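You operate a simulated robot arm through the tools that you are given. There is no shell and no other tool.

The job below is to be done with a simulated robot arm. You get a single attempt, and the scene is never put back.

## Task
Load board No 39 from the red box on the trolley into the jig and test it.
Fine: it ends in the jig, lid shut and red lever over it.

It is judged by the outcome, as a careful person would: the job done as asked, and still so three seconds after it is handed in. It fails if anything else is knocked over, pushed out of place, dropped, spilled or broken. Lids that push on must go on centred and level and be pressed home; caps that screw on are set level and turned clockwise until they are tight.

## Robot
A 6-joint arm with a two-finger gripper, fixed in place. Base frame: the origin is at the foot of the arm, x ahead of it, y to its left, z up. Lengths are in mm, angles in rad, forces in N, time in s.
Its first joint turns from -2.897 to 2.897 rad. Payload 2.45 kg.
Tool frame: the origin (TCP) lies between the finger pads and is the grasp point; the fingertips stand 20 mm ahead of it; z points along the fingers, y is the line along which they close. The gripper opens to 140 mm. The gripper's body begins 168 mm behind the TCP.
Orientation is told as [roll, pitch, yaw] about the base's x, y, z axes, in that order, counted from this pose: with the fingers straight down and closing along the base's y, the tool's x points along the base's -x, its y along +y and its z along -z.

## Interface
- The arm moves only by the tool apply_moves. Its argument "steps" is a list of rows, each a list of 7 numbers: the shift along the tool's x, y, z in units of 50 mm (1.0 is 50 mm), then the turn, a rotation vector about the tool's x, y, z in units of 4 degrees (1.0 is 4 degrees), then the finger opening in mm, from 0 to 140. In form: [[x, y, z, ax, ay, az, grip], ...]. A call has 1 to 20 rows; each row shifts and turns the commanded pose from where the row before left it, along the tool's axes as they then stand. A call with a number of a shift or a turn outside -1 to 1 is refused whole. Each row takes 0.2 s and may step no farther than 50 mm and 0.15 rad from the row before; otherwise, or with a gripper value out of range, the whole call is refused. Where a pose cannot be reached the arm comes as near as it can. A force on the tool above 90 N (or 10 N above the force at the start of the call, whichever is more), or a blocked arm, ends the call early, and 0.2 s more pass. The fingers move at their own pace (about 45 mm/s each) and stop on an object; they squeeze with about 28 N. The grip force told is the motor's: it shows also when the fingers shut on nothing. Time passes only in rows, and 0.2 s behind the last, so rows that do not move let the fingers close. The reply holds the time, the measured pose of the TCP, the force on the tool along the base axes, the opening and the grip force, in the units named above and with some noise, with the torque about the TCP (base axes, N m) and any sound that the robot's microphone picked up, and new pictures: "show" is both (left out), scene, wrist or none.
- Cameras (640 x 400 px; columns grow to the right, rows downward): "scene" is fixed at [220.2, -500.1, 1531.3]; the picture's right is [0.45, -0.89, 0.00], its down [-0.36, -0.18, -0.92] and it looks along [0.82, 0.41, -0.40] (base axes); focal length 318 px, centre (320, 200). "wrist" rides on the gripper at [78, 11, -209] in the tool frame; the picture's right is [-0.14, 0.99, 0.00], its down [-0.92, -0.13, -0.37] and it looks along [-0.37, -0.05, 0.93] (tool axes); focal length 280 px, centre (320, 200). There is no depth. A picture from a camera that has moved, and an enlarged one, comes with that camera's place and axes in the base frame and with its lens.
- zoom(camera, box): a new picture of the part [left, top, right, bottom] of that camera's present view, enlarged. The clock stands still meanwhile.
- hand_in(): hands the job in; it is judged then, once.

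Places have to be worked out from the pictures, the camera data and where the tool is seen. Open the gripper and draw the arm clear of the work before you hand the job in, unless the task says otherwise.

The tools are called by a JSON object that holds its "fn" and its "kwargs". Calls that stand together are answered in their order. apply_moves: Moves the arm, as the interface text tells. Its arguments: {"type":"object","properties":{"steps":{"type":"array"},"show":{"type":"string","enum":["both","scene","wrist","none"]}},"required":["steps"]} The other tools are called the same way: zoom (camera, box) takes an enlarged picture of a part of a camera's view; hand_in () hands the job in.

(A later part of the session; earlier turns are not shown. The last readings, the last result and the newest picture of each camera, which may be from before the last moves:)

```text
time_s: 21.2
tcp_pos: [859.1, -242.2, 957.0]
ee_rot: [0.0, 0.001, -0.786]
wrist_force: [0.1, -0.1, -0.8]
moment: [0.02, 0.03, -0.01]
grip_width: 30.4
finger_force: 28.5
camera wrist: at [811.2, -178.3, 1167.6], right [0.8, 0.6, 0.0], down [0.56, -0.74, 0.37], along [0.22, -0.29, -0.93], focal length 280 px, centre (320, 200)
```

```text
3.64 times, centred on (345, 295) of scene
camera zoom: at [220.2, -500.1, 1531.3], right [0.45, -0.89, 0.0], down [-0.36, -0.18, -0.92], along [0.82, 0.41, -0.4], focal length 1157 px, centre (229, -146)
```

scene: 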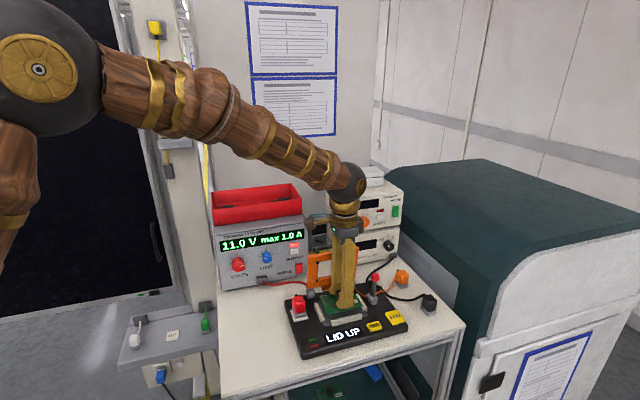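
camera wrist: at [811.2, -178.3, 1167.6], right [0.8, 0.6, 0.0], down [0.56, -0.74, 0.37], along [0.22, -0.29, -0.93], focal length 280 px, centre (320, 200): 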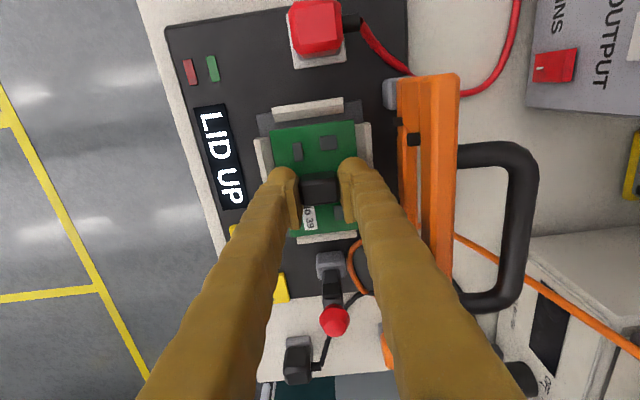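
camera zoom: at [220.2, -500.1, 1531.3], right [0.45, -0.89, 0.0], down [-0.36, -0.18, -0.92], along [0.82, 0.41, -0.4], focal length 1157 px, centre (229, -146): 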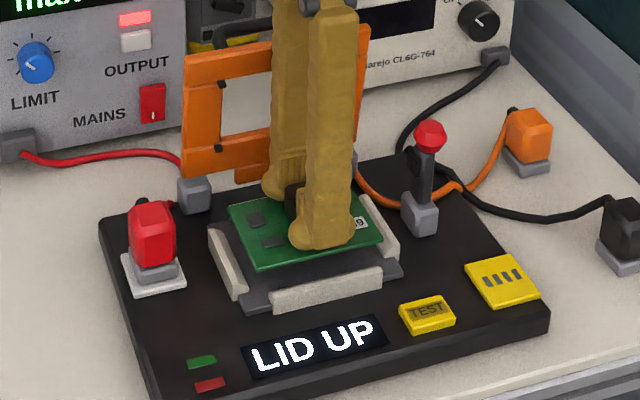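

Board is centred over the pocket to within about 1 mm. Trimming by 1 mm and lowering 15 mm more, watching the force.

{"fn": "apply_moves", "kwargs": {"steps": [[-0.02, -0.01, 0.1, 0, 0, 0, 5], [0, 0, 0.1, 0, 0, 0, 5], [0, 0, 0.1, 0, 0, 0, 5], [0, 0, 0, 0, 0, 0, 5]]}}

{"fn": "zoom", "kwargs": {"camera": "scene", "box": [285, 240, 405, 350]}}

{"fn": "zoom", "kwargs": {"camera": "wrist", "box": [220, 60, 420, 260]}}

```text
time_s: 22.2
tcp_pos: [859.8, -242.3, 942.3]
ee_rot: [0.001, -0.001, -0.786]
wrist_force: [0.2, -0.2, 0.1]
moment: [0.01, 0.01, 0.05]
grip_width: 30.5
finger_force: 28.0
camera wrist: at [811.4, -180.0, 1152.7], right [0.8, 0.6, 0.0], down [0.56, -0.74, 0.37], along [0.22, -0.29, -0.93], focal length 280 px, centre (320, 200)
```

scene: 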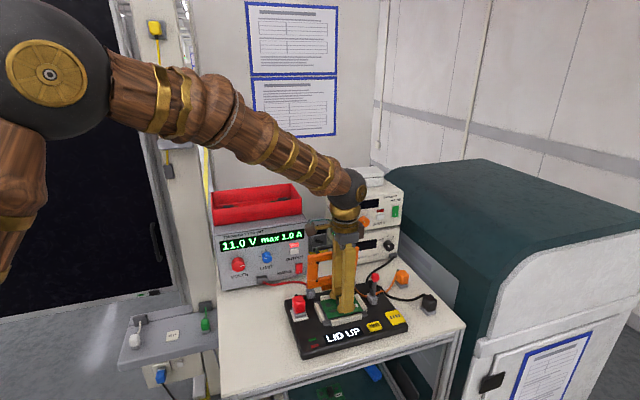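
wrist: 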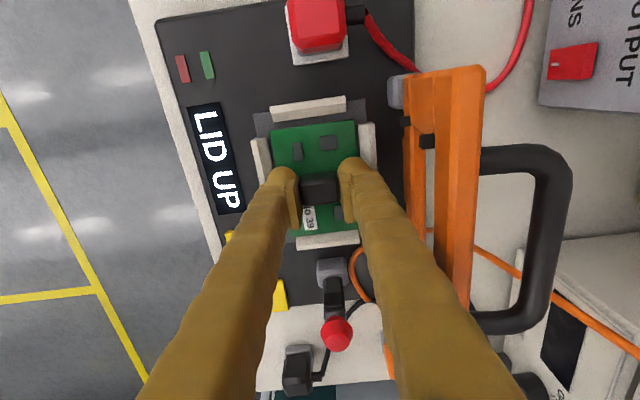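

```text
3.64 times, centred on (345, 295) of scene
camera zoom: at [220.2, -500.1, 1531.3], right [0.45, -0.89, 0.0], down [-0.36, -0.18, -0.92], along [0.82, 0.41, -0.4], focal length 1157 px, centre (229, -146)
```

zoom: 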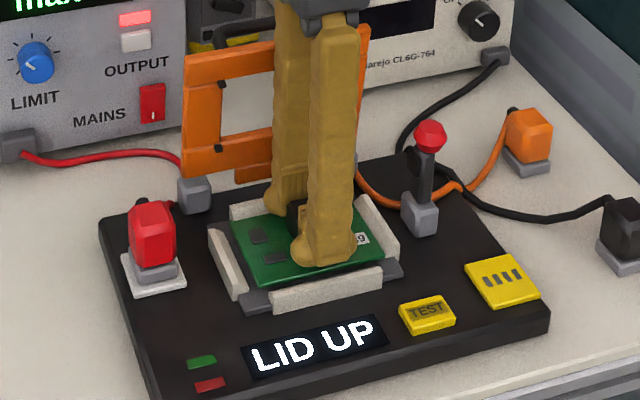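

```text
2.00 times, centred on (320, 160) of wrist
camera zoom: at [811.4, -180.0, 1152.7], right [0.8, 0.6, 0.0], down [0.56, -0.74, 0.37], along [0.22, -0.29, -0.93], focal length 561 px, centre (320, 280)
```

zoom: 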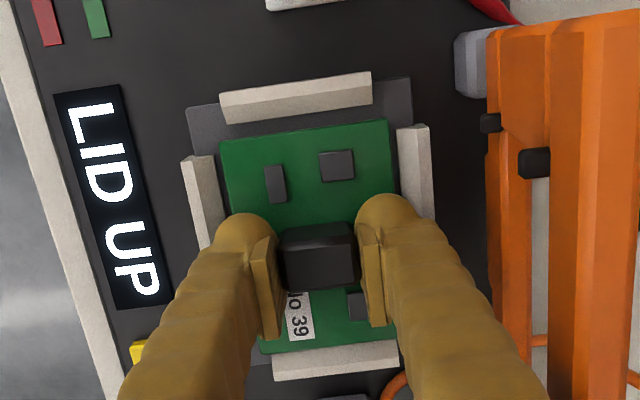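

Evenly centred now. Lowering in small steps until contact.

{"fn": "apply_moves", "kwargs": {"steps": [[0, 0, 0.08, 0, 0, 0, 5], [0, 0, 0, 0, 0, 0, 5]], "show": "none"}}

{"fn": "apply_moves", "kwargs": {"steps": [[0, 0, 0.06, 0, 0, 0, 5], [0, 0, 0, 0, 0, 0, 5]], "show": "none"}}

```text
time_s: 22.8
tcp_pos: [859.0, -242.8, 938.7]
ee_rot: [0.001, 0.0, -0.786]
wrist_force: [0.1, 1.0, -0.7]
moment: [0.01, 0.01, 0.02]
grip_width: 30.8
finger_force: 28.1
```

```text
time_s: 23.4
tcp_pos: [860.4, -243.6, 935.2]
ee_rot: [0.003, -0.003, -0.786]
wrist_force: [-0.2, 0.6, 24.8]
moment: [0.03, 0.04, -0.01]
grip_width: 30.7
finger_force: 28.2
```

Contact with 25 N and no moment: the board sits flat. Checking the view before releasing.

{"fn": "zoom", "kwargs": {"camera": "wrist", "box": [220, 60, 420, 260]}}

{"fn": "zoom", "kwargs": {"camera": "scene", "box": [300, 260, 390, 340]}}

```text
2.00 times, centred on (320, 160) of wrist
camera zoom: at [811.1, -179.9, 1146.7], right [0.8, 0.6, 0.0], down [0.56, -0.74, 0.37], along [0.22, -0.29, -0.93], focal length 561 px, centre (320, 280)
```

zoom: 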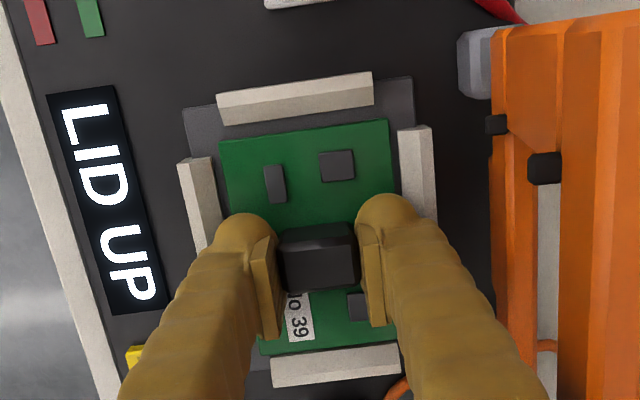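

```text
5.00 times, centred on (345, 300) of scene
camera zoom: at [220.2, -500.1, 1531.3], right [0.45, -0.89, 0.0], down [-0.36, -0.18, -0.92], along [0.82, 0.41, -0.4], focal length 1590 px, centre (195, -300)
```

zoom: 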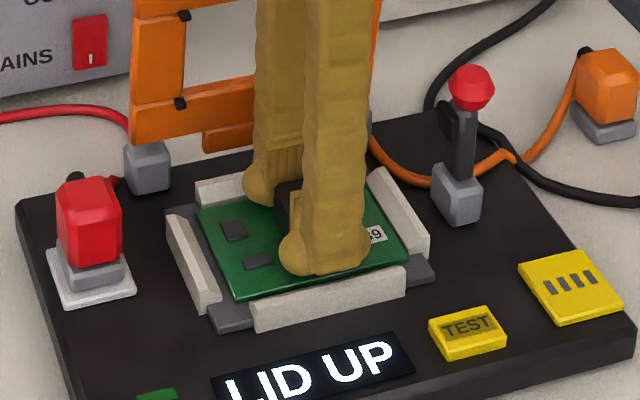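

In ty the board is centred, but along the jig's length it sits ~3.4 mm toward the right guide (≈7 mm gap on the left). I'll lift 4 mm, shift it 3.4 mm to the left, and set it down again.

{"fn": "apply_moves", "kwargs": {"steps": [[0, 0, -0.08, 0, 0, 0, 5], [0.068, 0, 0, 0, 0, 0, 5], [0, 0, 0.06, 0, 0, 0, 5], [0, 0, 0, 0, 0, 0, 5]]}}

{"fn": "zoom", "kwargs": {"camera": "wrist", "box": [220, 60, 420, 260]}}

{"fn": "zoom", "kwargs": {"camera": "scene", "box": [300, 260, 390, 340]}}

```text
time_s: 24.4
tcp_pos: [856.4, -240.2, 936.7]
ee_rot: [0.001, 0.0, -0.785]
wrist_force: [-2.7, 1.1, 8.7]
moment: [-0.05, -0.11, -0.04]
grip_width: 30.6
finger_force: 28.5
camera wrist: at [808.5, -177.2, 1146.9], right [0.8, 0.6, 0.0], down [0.56, -0.74, 0.37], along [0.22, -0.29, -0.93], focal length 280 px, centre (320, 200)
```

scene: 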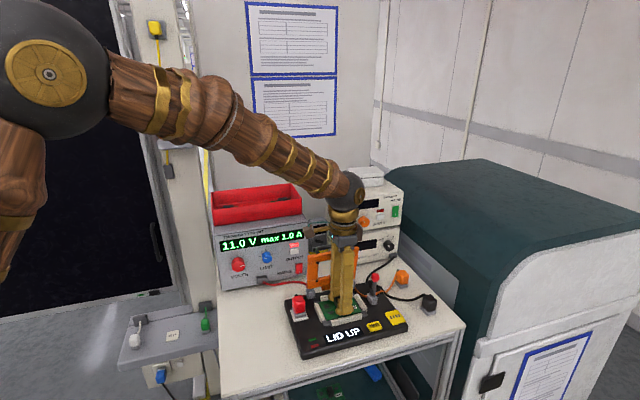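
wrist: 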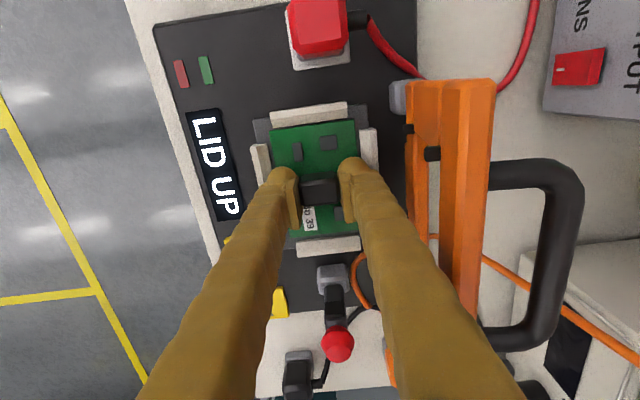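

```text
2.00 times, centred on (320, 160) of wrist
camera zoom: at [808.5, -177.2, 1146.9], right [0.8, 0.6, 0.0], down [0.56, -0.74, 0.37], along [0.22, -0.29, -0.93], focal length 561 px, centre (320, 280)
```

zoom: 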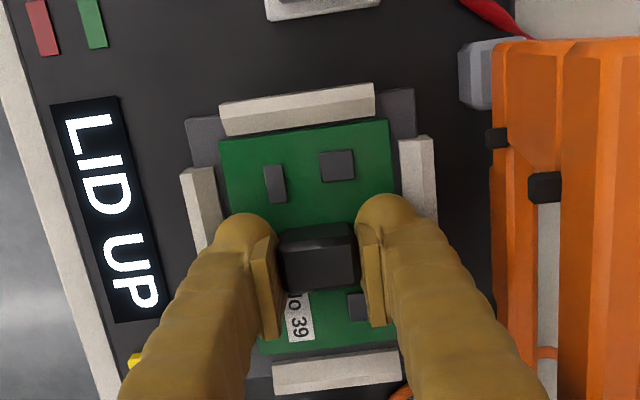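

```text
5.00 times, centred on (345, 300) of scene
camera zoom: at [220.2, -500.1, 1531.3], right [0.45, -0.89, 0.0], down [-0.36, -0.18, -0.92], along [0.82, 0.41, -0.4], focal length 1590 px, centre (195, -300)
```

zoom: 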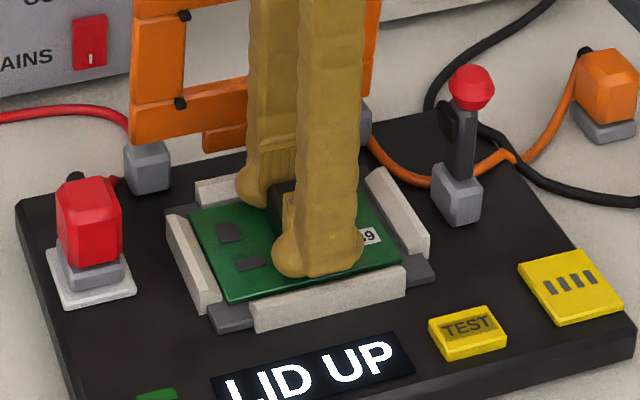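

Now it overshot slightly (≈2 mm gap on the left, ≈6 mm on the right). A +2 mm correction, set down again.

{"fn": "apply_moves", "kwargs": {"steps": [[0, 0, -0.04, 0, 0, 0, 5], [-0.04, 0, 0, 0, 0, 0, 5], [0, 0, 0.04, 0, 0, 0, 5], [0, 0, 0, 0, 0, 0, 5]], "show": "none"}}

{"fn": "zoom", "kwargs": {"camera": "wrist", "box": [220, 60, 420, 260]}}

{"fn": "zoom", "kwargs": {"camera": "scene", "box": [300, 260, 390, 340]}}

```text
time_s: 25.4
tcp_pos: [858.0, -240.8, 935.9]
ee_rot: [0.001, 0.0, -0.785]
wrist_force: [-1.4, -0.5, 3.5]
moment: [-0.01, 0.0, 0.02]
grip_width: 30.5
finger_force: 28.4
```

```text
2.00 times, centred on (320, 160) of wrist
camera zoom: at [810.2, -178.5, 1146.9], right [0.8, 0.6, 0.0], down [0.56, -0.74, 0.37], along [0.22, -0.29, -0.93], focal length 561 px, centre (320, 280)
```

zoom: 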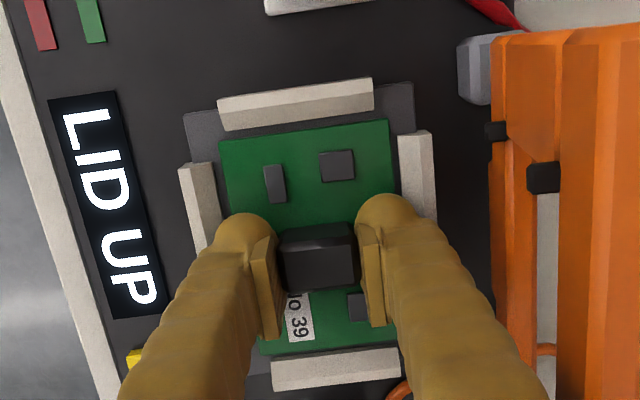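

```text
5.00 times, centred on (345, 300) of scene
camera zoom: at [220.2, -500.1, 1531.3], right [0.45, -0.89, 0.0], down [-0.36, -0.18, -0.92], along [0.82, 0.41, -0.4], focal length 1590 px, centre (195, -300)
```

zoom: 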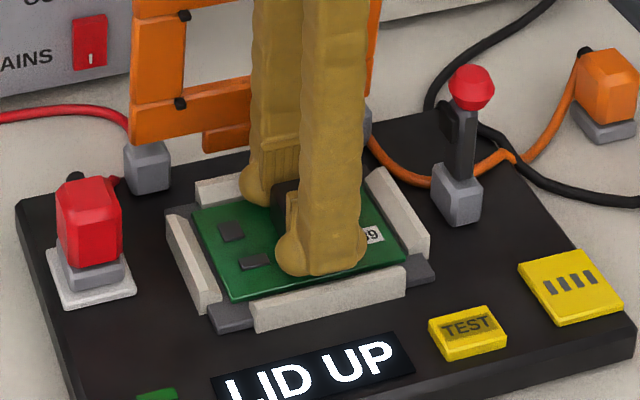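

The board is now centred with ~4 mm each way and lies flat. I'll release with a small opening (so the fingertips don't hit the guides), then rise.

{"fn": "apply_moves", "kwargs": {"steps": [[0, 0, 0, 0, 0, 0, 34], [0, 0, 0, 0, 0, 0, 36], [0, 0, -0.1, 0, 0, 0, 36], [0, 0, -0.4, 0, 0, 0, 38], [0, 0, -0.5, 0, 0, 0, 38], [0, 0, 0, 0, 0, 0, 38]]}}

{"fn": "zoom", "kwargs": {"camera": "wrist", "box": [220, 60, 420, 260]}}

{"fn": "zoom", "kwargs": {"camera": "scene", "box": [300, 260, 390, 340]}}

```text
time_s: 26.8
tcp_pos: [857.9, -240.8, 987.4]
ee_rot: [-0.001, 0.0, -0.785]
wrist_force: [-0.4, 0.3, 0.6]
moment: [-0.03, 0.02, 0.02]
grip_width: 37.8
finger_force: 0.0
camera wrist: at [810.0, -178.4, 1197.1], right [0.8, 0.6, 0.0], down [0.56, -0.74, 0.37], along [0.22, -0.29, -0.93], focal length 280 px, centre (320, 200)
```

scene: 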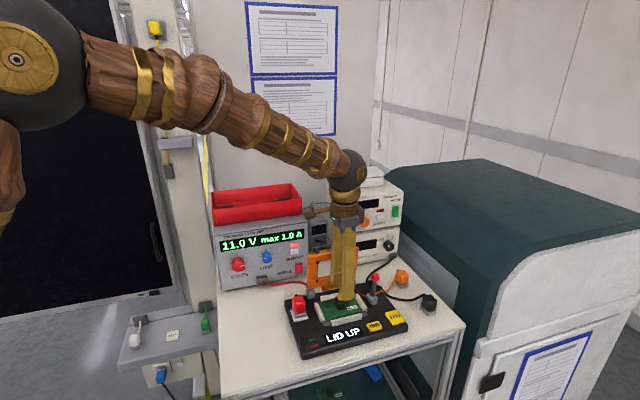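
wrist: 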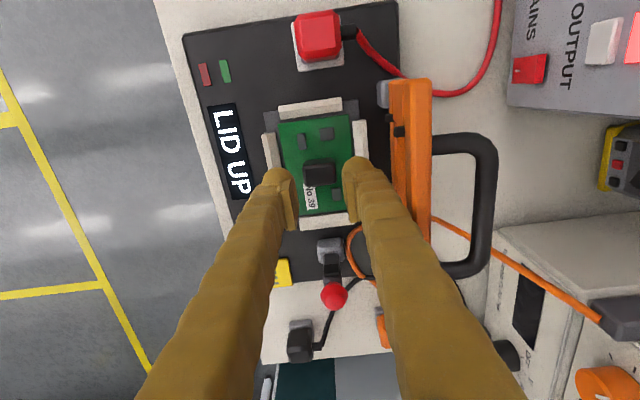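

```text
2.00 times, centred on (320, 160) of wrist
camera zoom: at [810.0, -178.4, 1197.1], right [0.8, 0.6, 0.0], down [0.56, -0.74, 0.37], along [0.22, -0.29, -0.93], focal length 561 px, centre (320, 280)
```

zoom: 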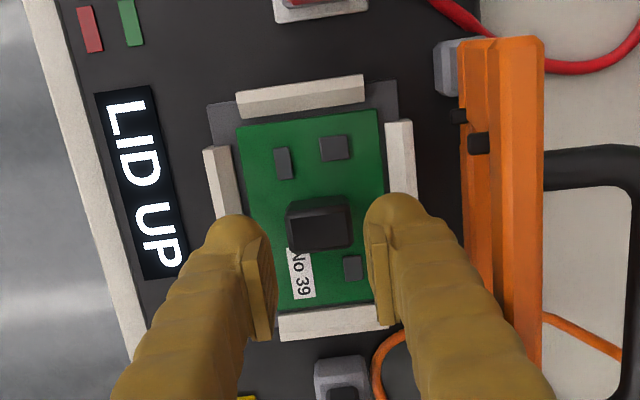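

```text
5.00 times, centred on (345, 300) of scene
camera zoom: at [220.2, -500.1, 1531.3], right [0.45, -0.89, 0.0], down [-0.36, -0.18, -0.92], along [0.82, 0.41, -0.4], focal length 1590 px, centre (195, -300)
```

zoom: 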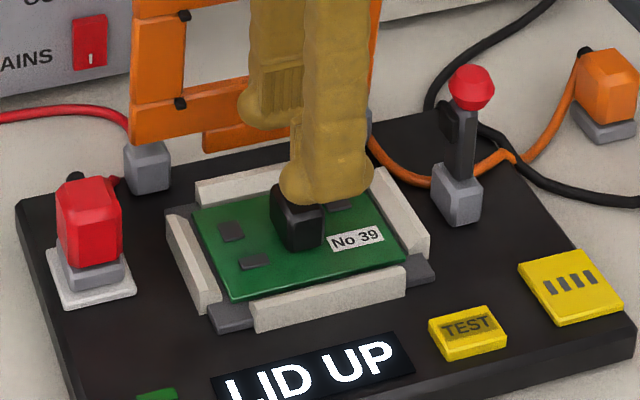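

Board No 39 is seated flat and centred, with its label readable from the front. Next I'll rise and study the lid, its handle and the lever.

{"fn": "apply_moves", "kwargs": {"steps": [[0, 0, -0.6, 0, 0, 0, 38], [0, 0, -0.9, 0, 0, 0, 38], [0, 0, -0.9, 0, 0, 0, 38], [0, 0, -0.9, 0, 0, 0, 60], [0, 0, -0.5, 0, 0, 0, 60], [0, 0, 0, 0, 0, 0, 60]]}}

{"fn": "zoom", "kwargs": {"camera": "wrist", "box": [220, 40, 460, 240]}}

{"fn": "zoom", "kwargs": {"camera": "scene", "box": [290, 230, 420, 340]}}

```text
time_s: 28.2
tcp_pos: [858.4, -241.5, 1176.6]
ee_rot: [0.0, 0.0, -0.786]
wrist_force: [0.5, 0.6, -0.5]
moment: [0.0, 0.0, 0.01]
grip_width: 59.7
finger_force: 0.0
camera wrist: at [810.7, -178.5, 1386.7], right [0.8, 0.6, 0.0], down [0.56, -0.74, 0.37], along [0.22, -0.29, -0.93], focal length 280 px, centre (320, 200)
```

scene: 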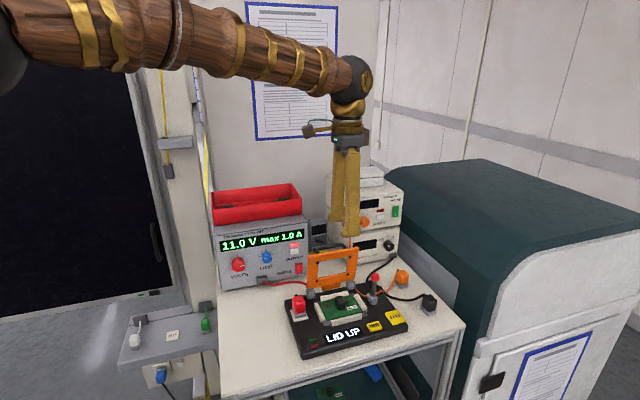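
wrist: 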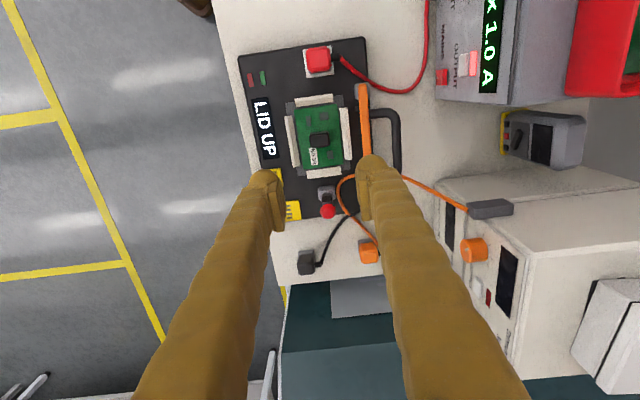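

```text
2.00 times, centred on (340, 140) of wrist
camera zoom: at [810.7, -178.5, 1386.7], right [0.8, 0.6, 0.0], down [0.56, -0.74, 0.37], along [0.22, -0.29, -0.93], focal length 561 px, centre (280, 320)
```

zoom: 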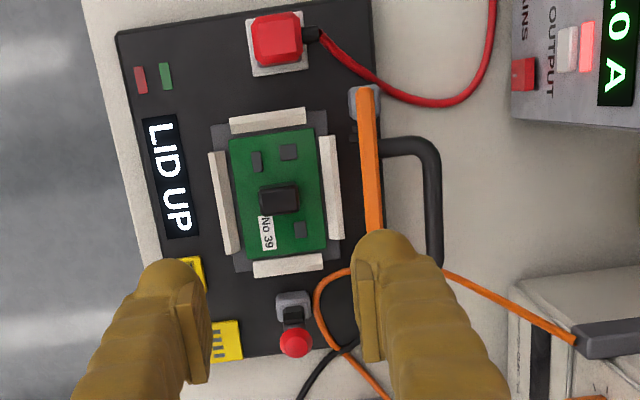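

```text
3.64 times, centred on (355, 285) of scene
camera zoom: at [220.2, -500.1, 1531.3], right [0.45, -0.89, 0.0], down [-0.36, -0.18, -0.92], along [0.82, 0.41, -0.4], focal length 1157 px, centre (193, -109)
```

zoom: 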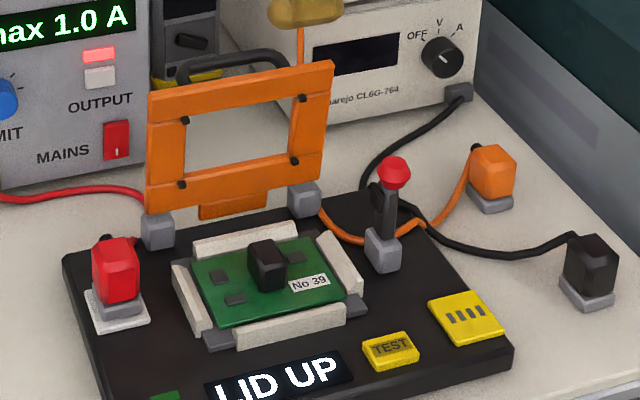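

The board is in place. From several views I place the lid's top edge at z≈1053, about 60 mm behind the pocket centre, and the handle bar at ~94 mm behind, z≈1050, with ~24 mm of room between them. I'll go above the handle and check before gripping it.

{"fn": "apply_moves", "kwargs": {"steps": [[0.02, 0.9, 0, 0, 0, 0, 50], [0.02, 0.98, 0, 0, 0, 0, 40], [0, 0, 0.4, 0, 0, 0, 30], [0, 0, 0.2, 0, 0, 0, 22], [0, 0, 0, 0, 0, 0, 22], [0, 0, 0, 0, 0, 0, 22]]}}

{"fn": "zoom", "kwargs": {"camera": "wrist", "box": [220, 70, 420, 220]}}

{"fn": "zoom", "kwargs": {"camera": "scene", "box": [290, 190, 420, 310]}}

```text
time_s: 29.6
tcp_pos: [923.9, -172.3, 1144.9]
ee_rot: [-0.002, 0.001, -0.786]
wrist_force: [0.1, 0.3, 0.0]
moment: [-0.01, 0.02, 0.0]
grip_width: 22.1
finger_force: 0.0
camera wrist: at [875.9, -110.3, 1357.1], right [0.8, 0.6, 0.0], down [0.56, -0.74, 0.37], along [0.22, -0.29, -0.93], focal length 280 px, centre (320, 200)
```

scene: 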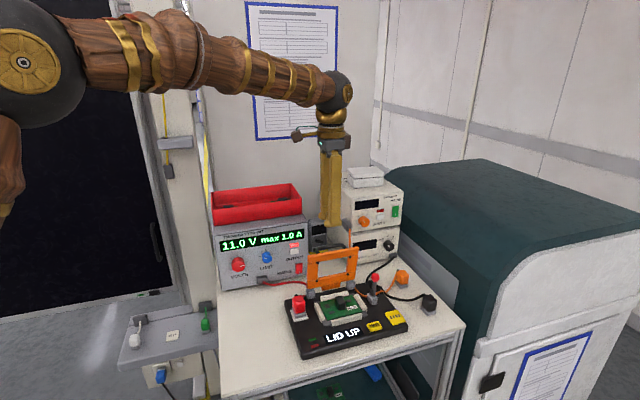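
wrist: 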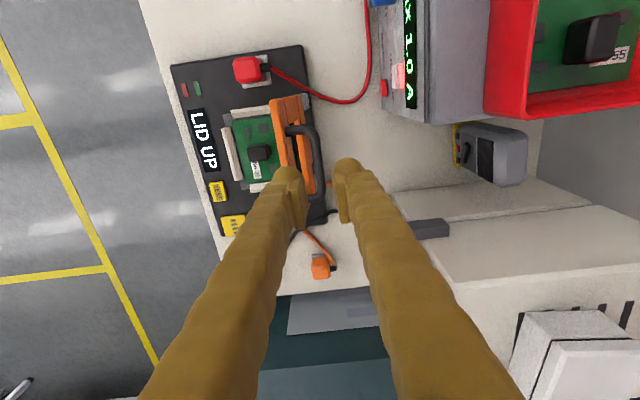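

```text
2.67 times, centred on (320, 145) of wrist
camera zoom: at [875.9, -110.3, 1357.1], right [0.8, 0.6, 0.0], down [0.56, -0.74, 0.37], along [0.22, -0.29, -0.93], focal length 748 px, centre (320, 347)
```

zoom: 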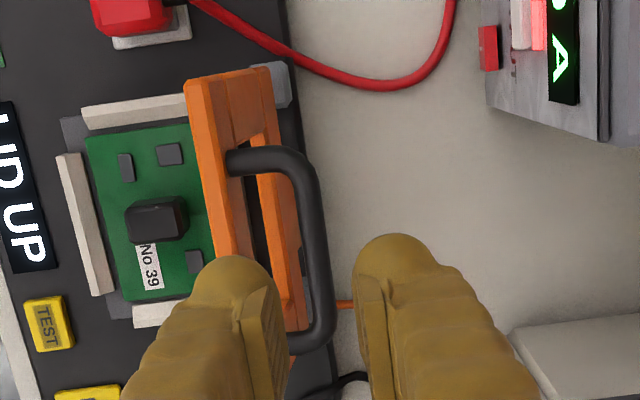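

```text
3.33 times, centred on (355, 250) of scene
camera zoom: at [220.2, -500.1, 1531.3], right [0.45, -0.89, 0.0], down [-0.36, -0.18, -0.92], along [0.82, 0.41, -0.4], focal length 1060 px, centre (203, 33)
```

zoom: 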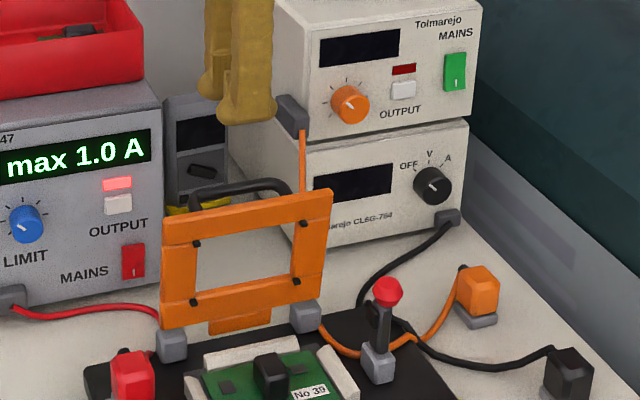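

Zooming in on the handle and lid edge to measure the gap exactly.

{"fn": "zoom", "kwargs": {"camera": "wrist", "box": [260, 80, 340, 210]}}

{"fn": "zoom", "kwargs": {"camera": "scene", "box": [330, 235, 400, 310]}}

```text
3.08 times, centred on (300, 145) of wrist
camera zoom: at [875.9, -110.3, 1357.1], right [0.8, 0.6, 0.0], down [0.56, -0.74, 0.37], along [0.22, -0.29, -0.93], focal length 863 px, centre (382, 369)
```

zoom: 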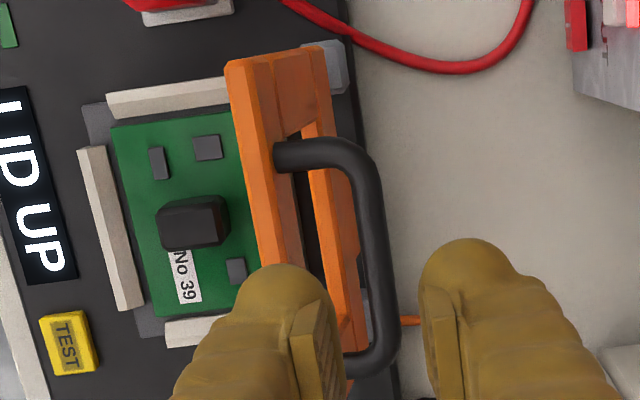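

```text
5.33 times, centred on (365, 272) of scene
camera zoom: at [220.2, -500.1, 1531.3], right [0.45, -0.89, 0.0], down [-0.36, -0.18, -0.92], along [0.82, 0.41, -0.4], focal length 1697 px, centre (80, -187)
```

zoom: 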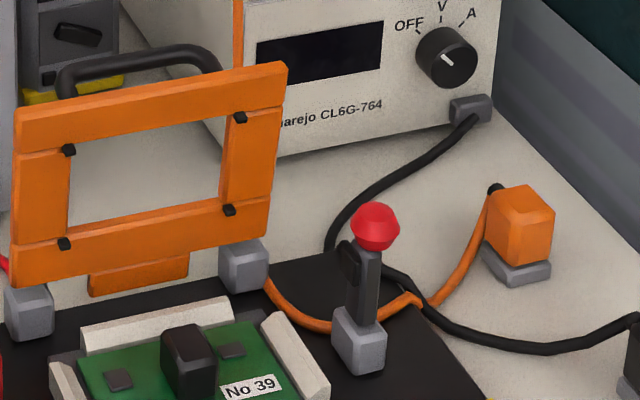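

The bar is at b≈92.6 (13–14 mm thick) and the lid's rear face at b≈61, so a 24 mm opening centred on the bar clears both. I'll shift 2.5 mm and come down to just above it to verify.

{"fn": "apply_moves", "kwargs": {"steps": [[0, -0.05, 0.4, 0, 0, 0, 24], [0, 0, 0.4, 0, 0, 0, 24], [0, 0, 0.35, 0, 0, 0, 24], [0, 0, 0, 0, 0, 0, 24]]}}

{"fn": "zoom", "kwargs": {"camera": "wrist", "box": [240, 80, 400, 210]}}

{"fn": "zoom", "kwargs": {"camera": "scene", "box": [310, 210, 390, 310]}}

```text
time_s: 30.6
tcp_pos: [922.3, -174.1, 1089.0]
ee_rot: [-0.001, 0.0, -0.785]
wrist_force: [-0.2, -0.6, -0.8]
moment: [0.02, 0.0, -0.01]
grip_width: 23.7
finger_force: 0.0
camera wrist: at [873.8, -112.3, 1299.3], right [0.8, 0.6, 0.0], down [0.56, -0.74, 0.37], along [0.22, -0.29, -0.93], focal length 280 px, centre (320, 200)
```

scene: 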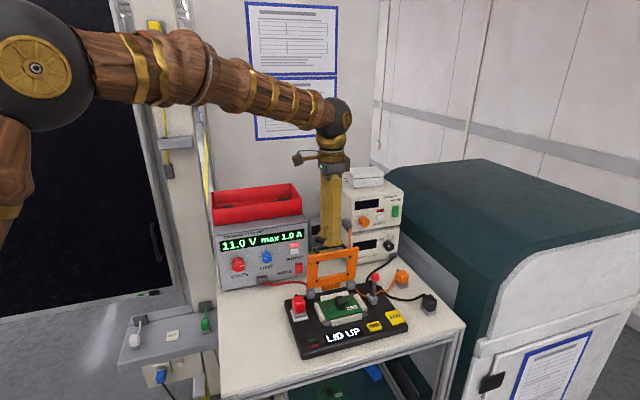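
wrist: 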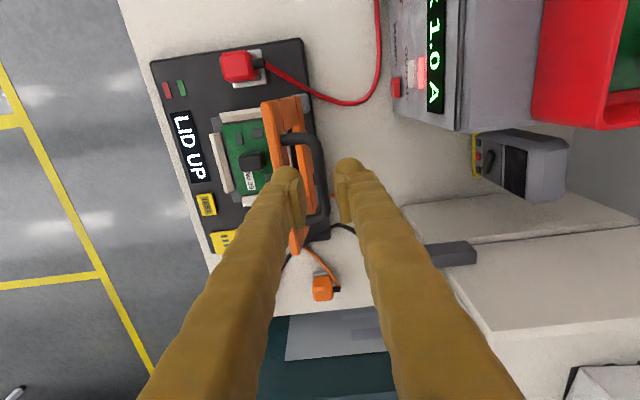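

```text
3.08 times, centred on (320, 145) of wrist
camera zoom: at [873.8, -112.3, 1299.3], right [0.8, 0.6, 0.0], down [0.56, -0.74, 0.37], along [0.22, -0.29, -0.93], focal length 863 px, centre (320, 369)
```

zoom: 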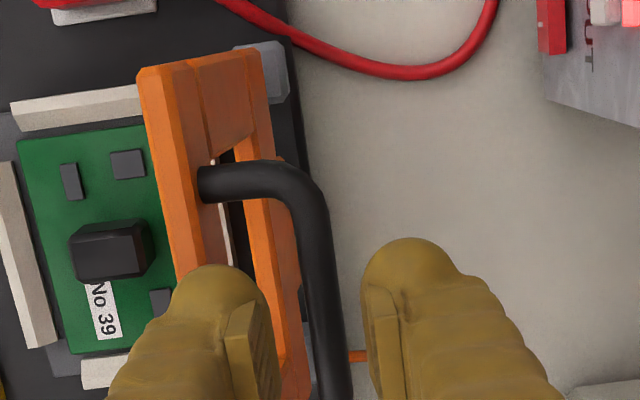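

```text
4.00 times, centred on (350, 260) of scene
camera zoom: at [220.2, -500.1, 1531.3], right [0.45, -0.89, 0.0], down [-0.36, -0.18, -0.92], along [0.82, 0.41, -0.4], focal length 1272 px, centre (200, -40)
```

zoom: 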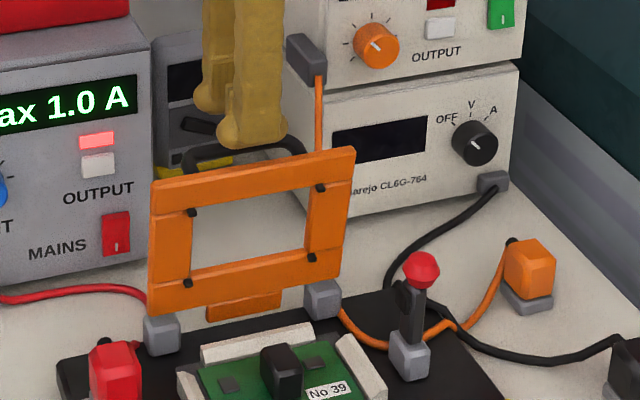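

The fingers are centred on the bar. I'll descend in small increments, watching for any contact with the lid edge.

{"fn": "apply_moves", "kwargs": {"steps": [[0, 0, 0.12, 0, 0, 0, 24], [0, 0, 0.06, 0, 0, 0, 24]], "show": "none"}}

{"fn": "apply_moves", "kwargs": {"steps": [[0, 0, 0.06, 0, 0, 0, 24], [0, 0, 0, 0, 0, 0, 24]], "show": "none"}}

{"fn": "apply_moves", "kwargs": {"steps": [[0, 0, 0.06, 0, 0, 0, 24], [0, 0, 0, 0, 0, 0, 24]], "show": "none"}}

{"fn": "apply_moves", "kwargs": {"steps": [[0, 0, 0.06, 0, 0, 0, 24], [0, 0, 0, 0, 0, 0, 24]]}}

```text
time_s: 31.2
tcp_pos: [920.8, -175.0, 1079.1]
ee_rot: [-0.001, -0.001, -0.786]
wrist_force: [-0.3, 1.2, -0.2]
moment: [0.0, -0.04, 0.0]
grip_width: 23.9
finger_force: 0.1
```

```text
time_s: 31.8
tcp_pos: [922.5, -175.5, 1075.8]
ee_rot: [0.0, 0.001, -0.786]
wrist_force: [0.4, -0.7, -0.5]
moment: [-0.02, 0.02, -0.01]
grip_width: 24.0
finger_force: 0.1
```

```text
time_s: 32.4
tcp_pos: [921.5, -176.3, 1072.5]
ee_rot: [0.0, -0.001, -0.785]
wrist_force: [0.6, 0.2, 1.5]
moment: [-0.03, 0.0, -0.02]
grip_width: 23.9
finger_force: 0.0
```

```text
time_s: 33.0
tcp_pos: [920.9, -174.5, 1070.5]
ee_rot: [0.0, 0.001, -0.784]
wrist_force: [0.4, -0.7, 0.6]
moment: [-0.03, -0.01, 0.01]
grip_width: 23.9
finger_force: 0.1
camera wrist: at [873.3, -112.6, 1280.9], right [0.8, 0.6, 0.0], down [0.56, -0.74, 0.37], along [0.22, -0.29, -0.93], focal length 280 px, centre (320, 200)
```

scene: 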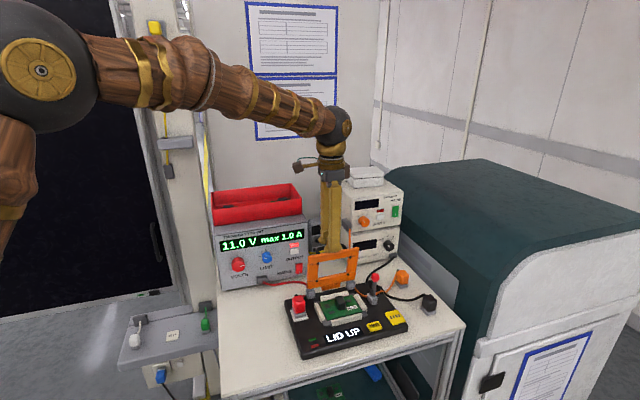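
wrist: 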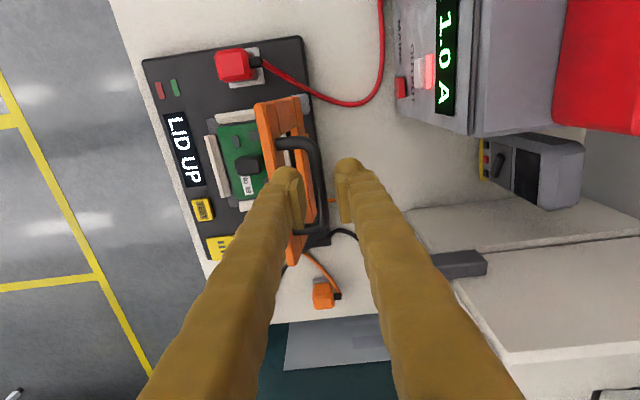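

No contact so far with tips around z≈1050. Checking the close view.

{"fn": "zoom", "kwargs": {"camera": "wrist", "box": [250, 110, 390, 240]}}

{"fn": "zoom", "kwargs": {"camera": "scene", "box": [310, 210, 390, 310]}}

```text
3.08 times, centred on (320, 175) of wrist
camera zoom: at [873.3, -112.6, 1280.9], right [0.8, 0.6, 0.0], down [0.56, -0.74, 0.37], along [0.22, -0.29, -0.93], focal length 863 px, centre (320, 277)
```

zoom: 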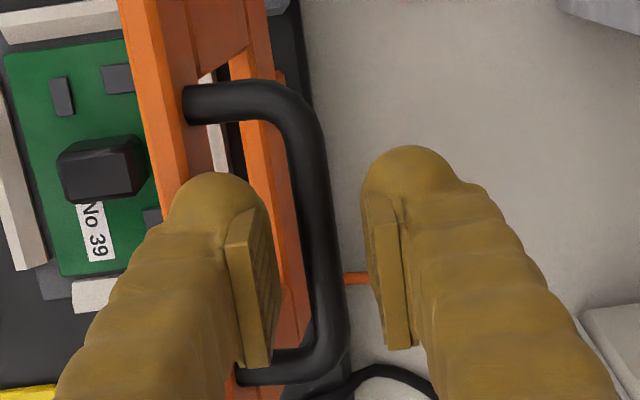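

```text
4.00 times, centred on (350, 260) of scene
camera zoom: at [220.2, -500.1, 1531.3], right [0.45, -0.89, 0.0], down [-0.36, -0.18, -0.92], along [0.82, 0.41, -0.4], focal length 1272 px, centre (200, -40)
```

zoom: 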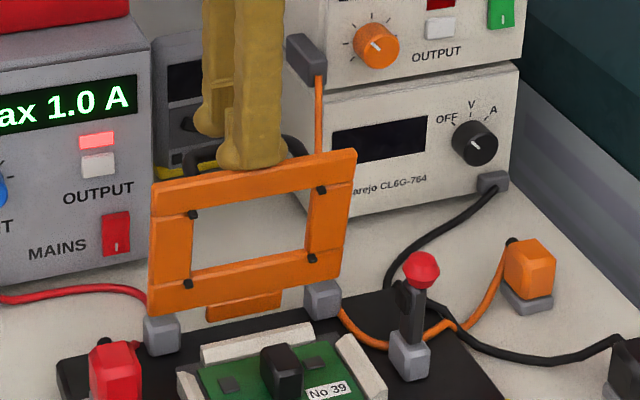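

Still free, with the bar centred between the pads. Continuing down to TCP ≈1060 in 3 mm steps.

{"fn": "apply_moves", "kwargs": {"steps": [[0, 0, 0.06, 0, 0, 0, 24], [0, 0, 0, 0, 0, 0, 24]], "show": "none"}}

{"fn": "apply_moves", "kwargs": {"steps": [[0, 0, 0.06, 0, 0, 0, 24], [0, 0, 0, 0, 0, 0, 24]], "show": "none"}}

{"fn": "apply_moves", "kwargs": {"steps": [[0, 0, 0.06, 0, 0, 0, 24], [0, 0, 0, 0, 0, 0, 24]]}}

{"fn": "zoom", "kwargs": {"camera": "wrist", "box": [250, 110, 390, 240]}}

```text
time_s: 33.6
tcp_pos: [920.7, -175.2, 1068.7]
ee_rot: [0.002, 0.001, -0.785]
wrist_force: [-1.1, -1.0, 12.6]
moment: [-0.18, 0.42, 0.01]
grip_width: 25.1
finger_force: 0.6
```

```text
time_s: 34.2
tcp_pos: [921.7, -175.1, 1066.6]
ee_rot: [0.002, -0.005, -0.785]
wrist_force: [-7.0, -4.7, 51.6]
moment: [-0.82, 1.95, 0.02]
grip_width: 31.1
finger_force: 5.7
```

```text
time_s: 34.9
tcp_pos: [919.9, -176.8, 1068.3]
ee_rot: [0.001, -0.004, -0.786]
wrist_force: [-12.3, 5.6, 35.4]
moment: [-0.47, 1.37, -0.37]
grip_width: 28.7
finger_force: 3.5
stopped in row 2: the force on the tool passed its limit at 92 N (the readings are from after the stop); the commanded pose is now the measured one
camera wrist: at [871.9, -112.7, 1277.7], right [0.8, 0.6, 0.0], down [0.56, -0.74, 0.37], along [0.23, -0.3, -0.93], focal length 280 px, centre (320, 200)
```

scene: 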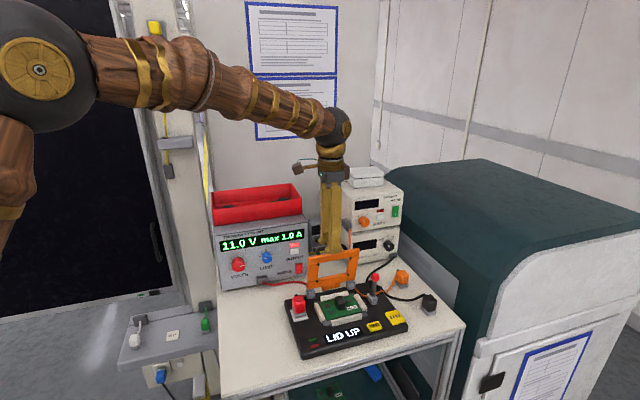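
wrist: 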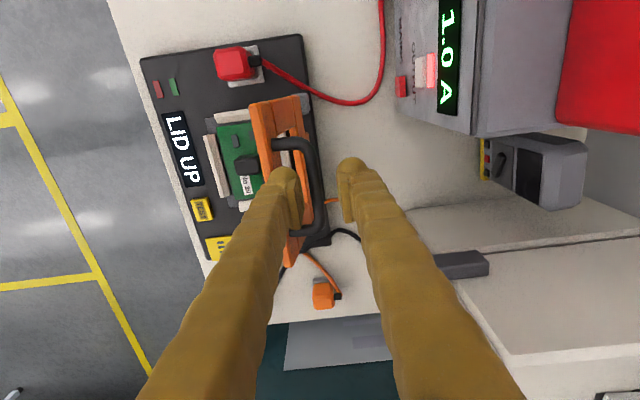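

```text
3.08 times, centred on (320, 175) of wrist
camera zoom: at [871.9, -112.7, 1277.7], right [0.8, 0.6, 0.0], down [0.56, -0.74, 0.37], along [0.23, -0.3, -0.93], focal length 863 px, centre (320, 277)
```

zoom: 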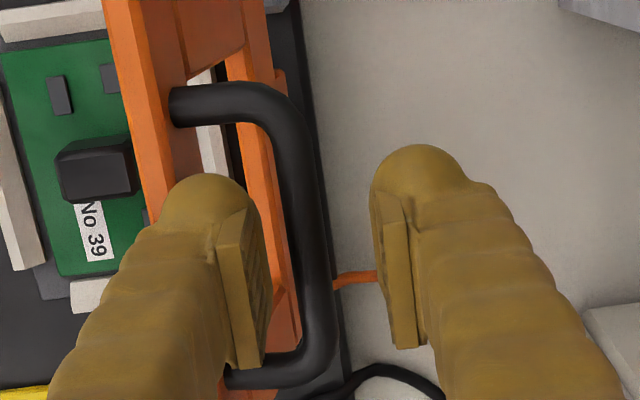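

The lid edge took the contact: the fingers are thicker in reality than the gap behind the lid, so gripping the bar from above doesn't work. I'll rise, open to ~70 mm and instead straddle the lid and handle together, so the rear finger pushes and the front finger catches the lid.

{"fn": "apply_moves", "kwargs": {"steps": [[0, 0, -0.2, 0, 0, 0, 30], [0, 0, -0.6, 0, 0, 0, 40], [0, 0, -0.6, 0, 0, 0, 70], [0, -0.32, 0, 0, 0, 0, 70], [0, 0, 0, 0, 0, 0, 70], [0, 0, 0, 0, 0, 0, 70]]}}

{"fn": "zoom", "kwargs": {"camera": "wrist", "box": [220, 70, 420, 220]}}

{"fn": "zoom", "kwargs": {"camera": "scene", "box": [300, 200, 410, 320]}}

```text
time_s: 36.3
tcp_pos: [909.7, -187.8, 1135.1]
ee_rot: [-0.002, -0.004, -0.785]
wrist_force: [0.8, 0.2, 0.1]
moment: [0.01, 0.0, -0.01]
grip_width: 69.9
finger_force: 0.0
camera wrist: at [861.2, -124.1, 1344.9], right [0.8, 0.6, 0.0], down [0.56, -0.74, 0.37], along [0.23, -0.3, -0.93], focal length 280 px, centre (320, 200)
```

scene: 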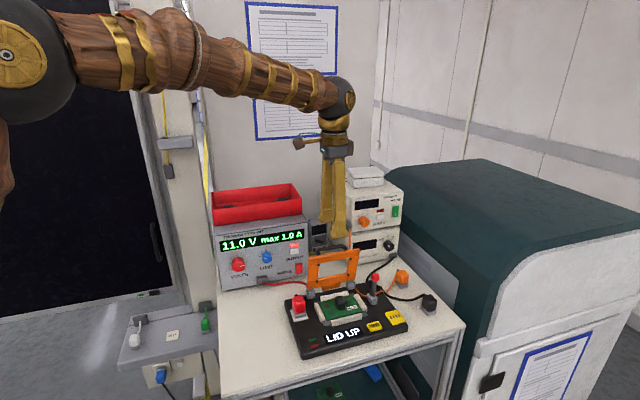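
wrist: 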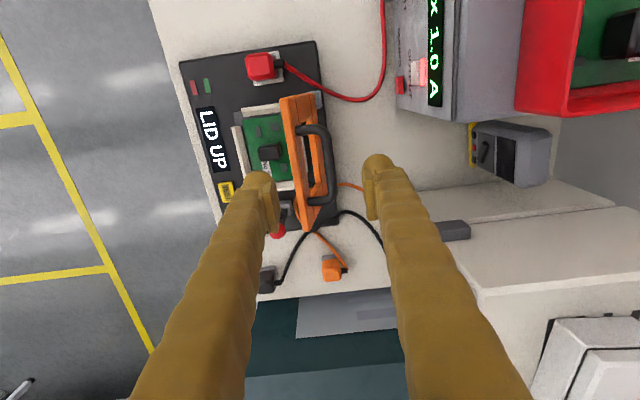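

```text
2.67 times, centred on (320, 145) of wrist
camera zoom: at [861.2, -124.1, 1344.9], right [0.8, 0.6, 0.0], down [0.56, -0.74, 0.37], along [0.23, -0.3, -0.93], focal length 748 px, centre (320, 347)
```

zoom: 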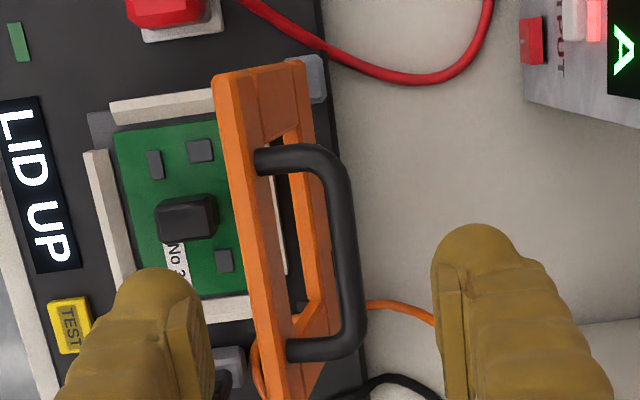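

```text
3.33 times, centred on (355, 260) of scene
camera zoom: at [220.2, -500.1, 1531.3], right [0.45, -0.89, 0.0], down [-0.36, -0.18, -0.92], along [0.82, 0.41, -0.4], focal length 1060 px, centre (203, 0)
```

zoom: 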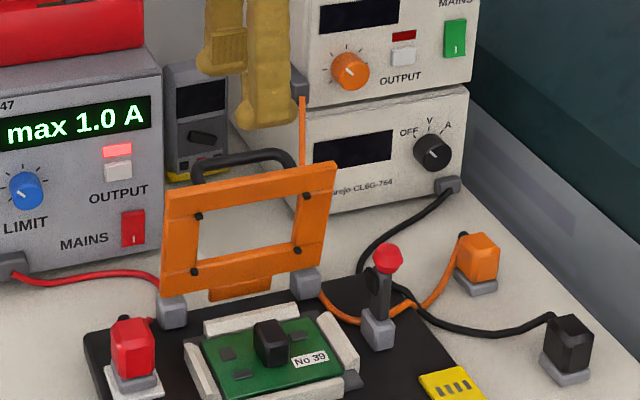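

The lid was nudged forward a few degrees and stays there, so its hinge has friction. I'll centre on it (−4 mm) and lower the open fingers so they straddle lid and handle.

{"fn": "apply_moves", "kwargs": {"steps": [[0, -0.08, 0.3, 0, 0, 0, 70], [0, 0, 0.4, 0, 0, 0, 70], [0, 0, 0.4, 0, 0, 0, 70], [0, 0, 0.3, 0, 0, 0, 70], [0, 0, 0.3, 0, 0, 0, 70], [0, 0, 0, 0, 0, 0, 70]]}}

{"fn": "zoom", "kwargs": {"camera": "wrist", "box": [220, 70, 420, 240]}}

{"fn": "zoom", "kwargs": {"camera": "scene", "box": [300, 200, 410, 320]}}

```text
time_s: 37.7
tcp_pos: [907.1, -190.3, 1049.6]
ee_rot: [0.003, -0.003, -0.784]
wrist_force: [0.5, 0.7, 0.7]
moment: [-0.03, -0.02, 0.02]
grip_width: 70.0
finger_force: 0.1
camera wrist: at [858.9, -127.4, 1259.7], right [0.8, 0.6, 0.0], down [0.56, -0.74, 0.37], along [0.23, -0.3, -0.93], focal length 280 px, centre (320, 200)
```

scene: 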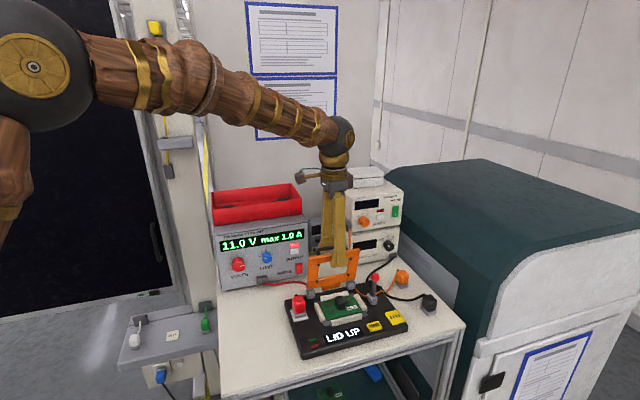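
wrist: 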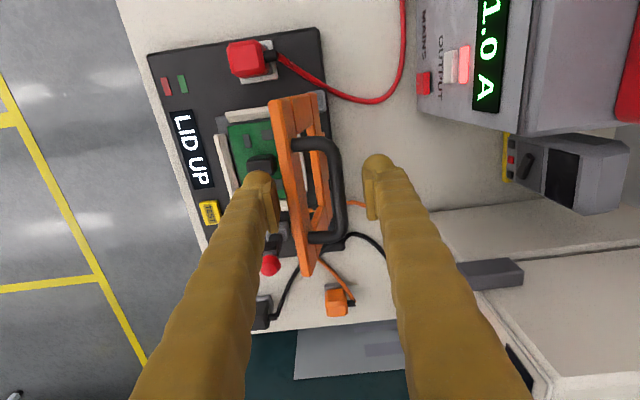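

```text
2.35 times, centred on (320, 155) of wrist
camera zoom: at [858.9, -127.4, 1259.7], right [0.8, 0.6, 0.0], down [0.56, -0.74, 0.37], along [0.23, -0.3, -0.93], focal length 660 px, centre (320, 306)
```

zoom: 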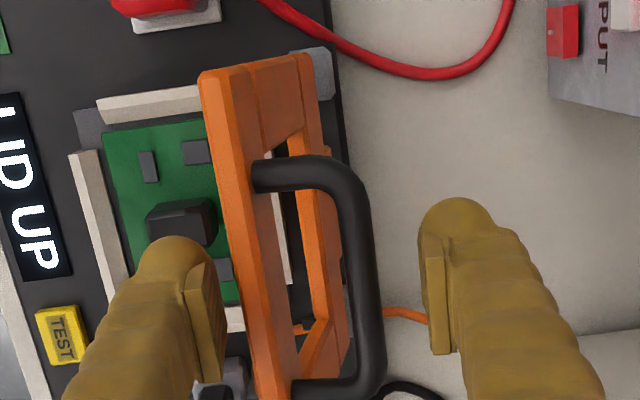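

```text
3.33 times, centred on (355, 260) of scene
camera zoom: at [220.2, -500.1, 1531.3], right [0.45, -0.89, 0.0], down [-0.36, -0.18, -0.92], along [0.82, 0.41, -0.4], focal length 1060 px, centre (203, 0)
```

zoom: 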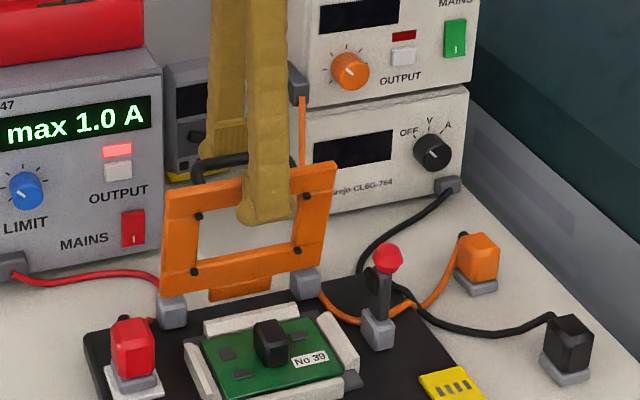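

Straddled cleanly with no contact. I'll now move slowly forward (−b) 30 mm so the rear finger pushes the handle.

{"fn": "apply_moves", "kwargs": {"steps": [[0, -0.12, 0, 0, 0, 0, 70], [0, -0.12, 0, 0, 0, 0, 70], [0, -0.12, 0, 0, 0, 0, 70], [0, -0.12, 0, 0, 0, 0, 70], [0, -0.12, 0, 0, 0, 0, 70], [0, 0, 0, 0, 0, 0, 70]]}}

{"fn": "zoom", "kwargs": {"camera": "wrist", "box": [220, 70, 420, 240]}}

{"fn": "zoom", "kwargs": {"camera": "scene", "box": [300, 200, 410, 320]}}

```text
time_s: 39.1
tcp_pos: [886.4, -211.5, 1048.3]
ee_rot: [0.0, -0.004, -0.786]
wrist_force: [0.2, 0.7, 0.6]
moment: [0.02, -0.01, 0.01]
grip_width: 70.0
finger_force: 0.1
camera wrist: at [837.7, -148.6, 1259.8], right [0.8, 0.6, 0.0], down [0.56, -0.74, 0.37], along [0.23, -0.3, -0.93], focal length 280 px, centre (320, 200)
```

scene: 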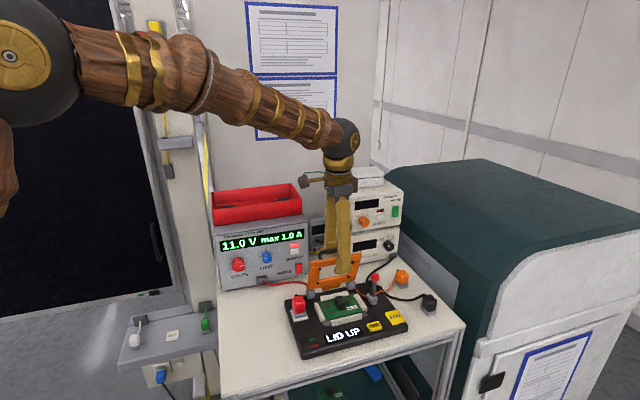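
wrist: 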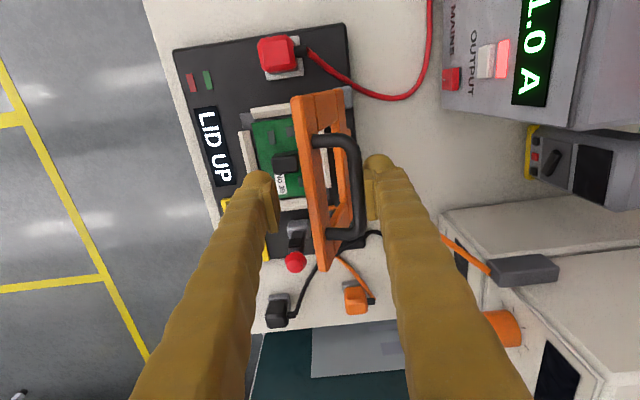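

```text
2.35 times, centred on (320, 155) of wrist
camera zoom: at [837.7, -148.6, 1259.8], right [0.8, 0.6, 0.0], down [0.56, -0.74, 0.37], along [0.23, -0.3, -0.93], focal length 660 px, centre (320, 306)
```

zoom: 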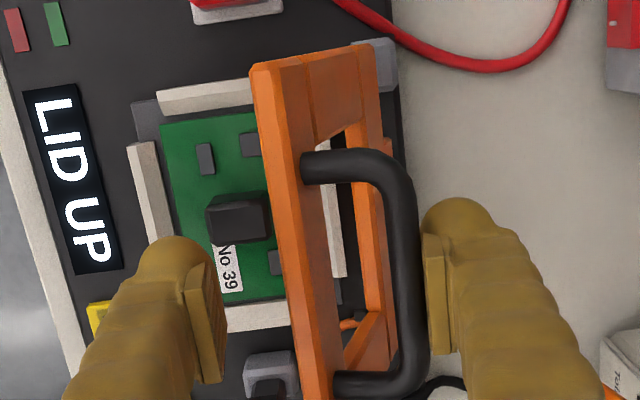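

```text
3.33 times, centred on (355, 260) of scene
camera zoom: at [220.2, -500.1, 1531.3], right [0.45, -0.89, 0.0], down [-0.36, -0.18, -0.92], along [0.82, 0.41, -0.4], focal length 1060 px, centre (203, 0)
```

zoom: 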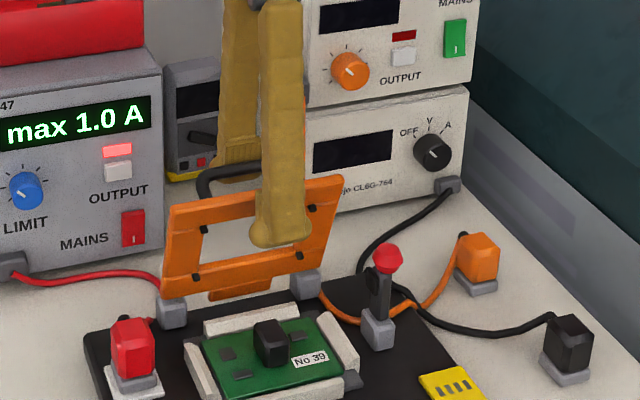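

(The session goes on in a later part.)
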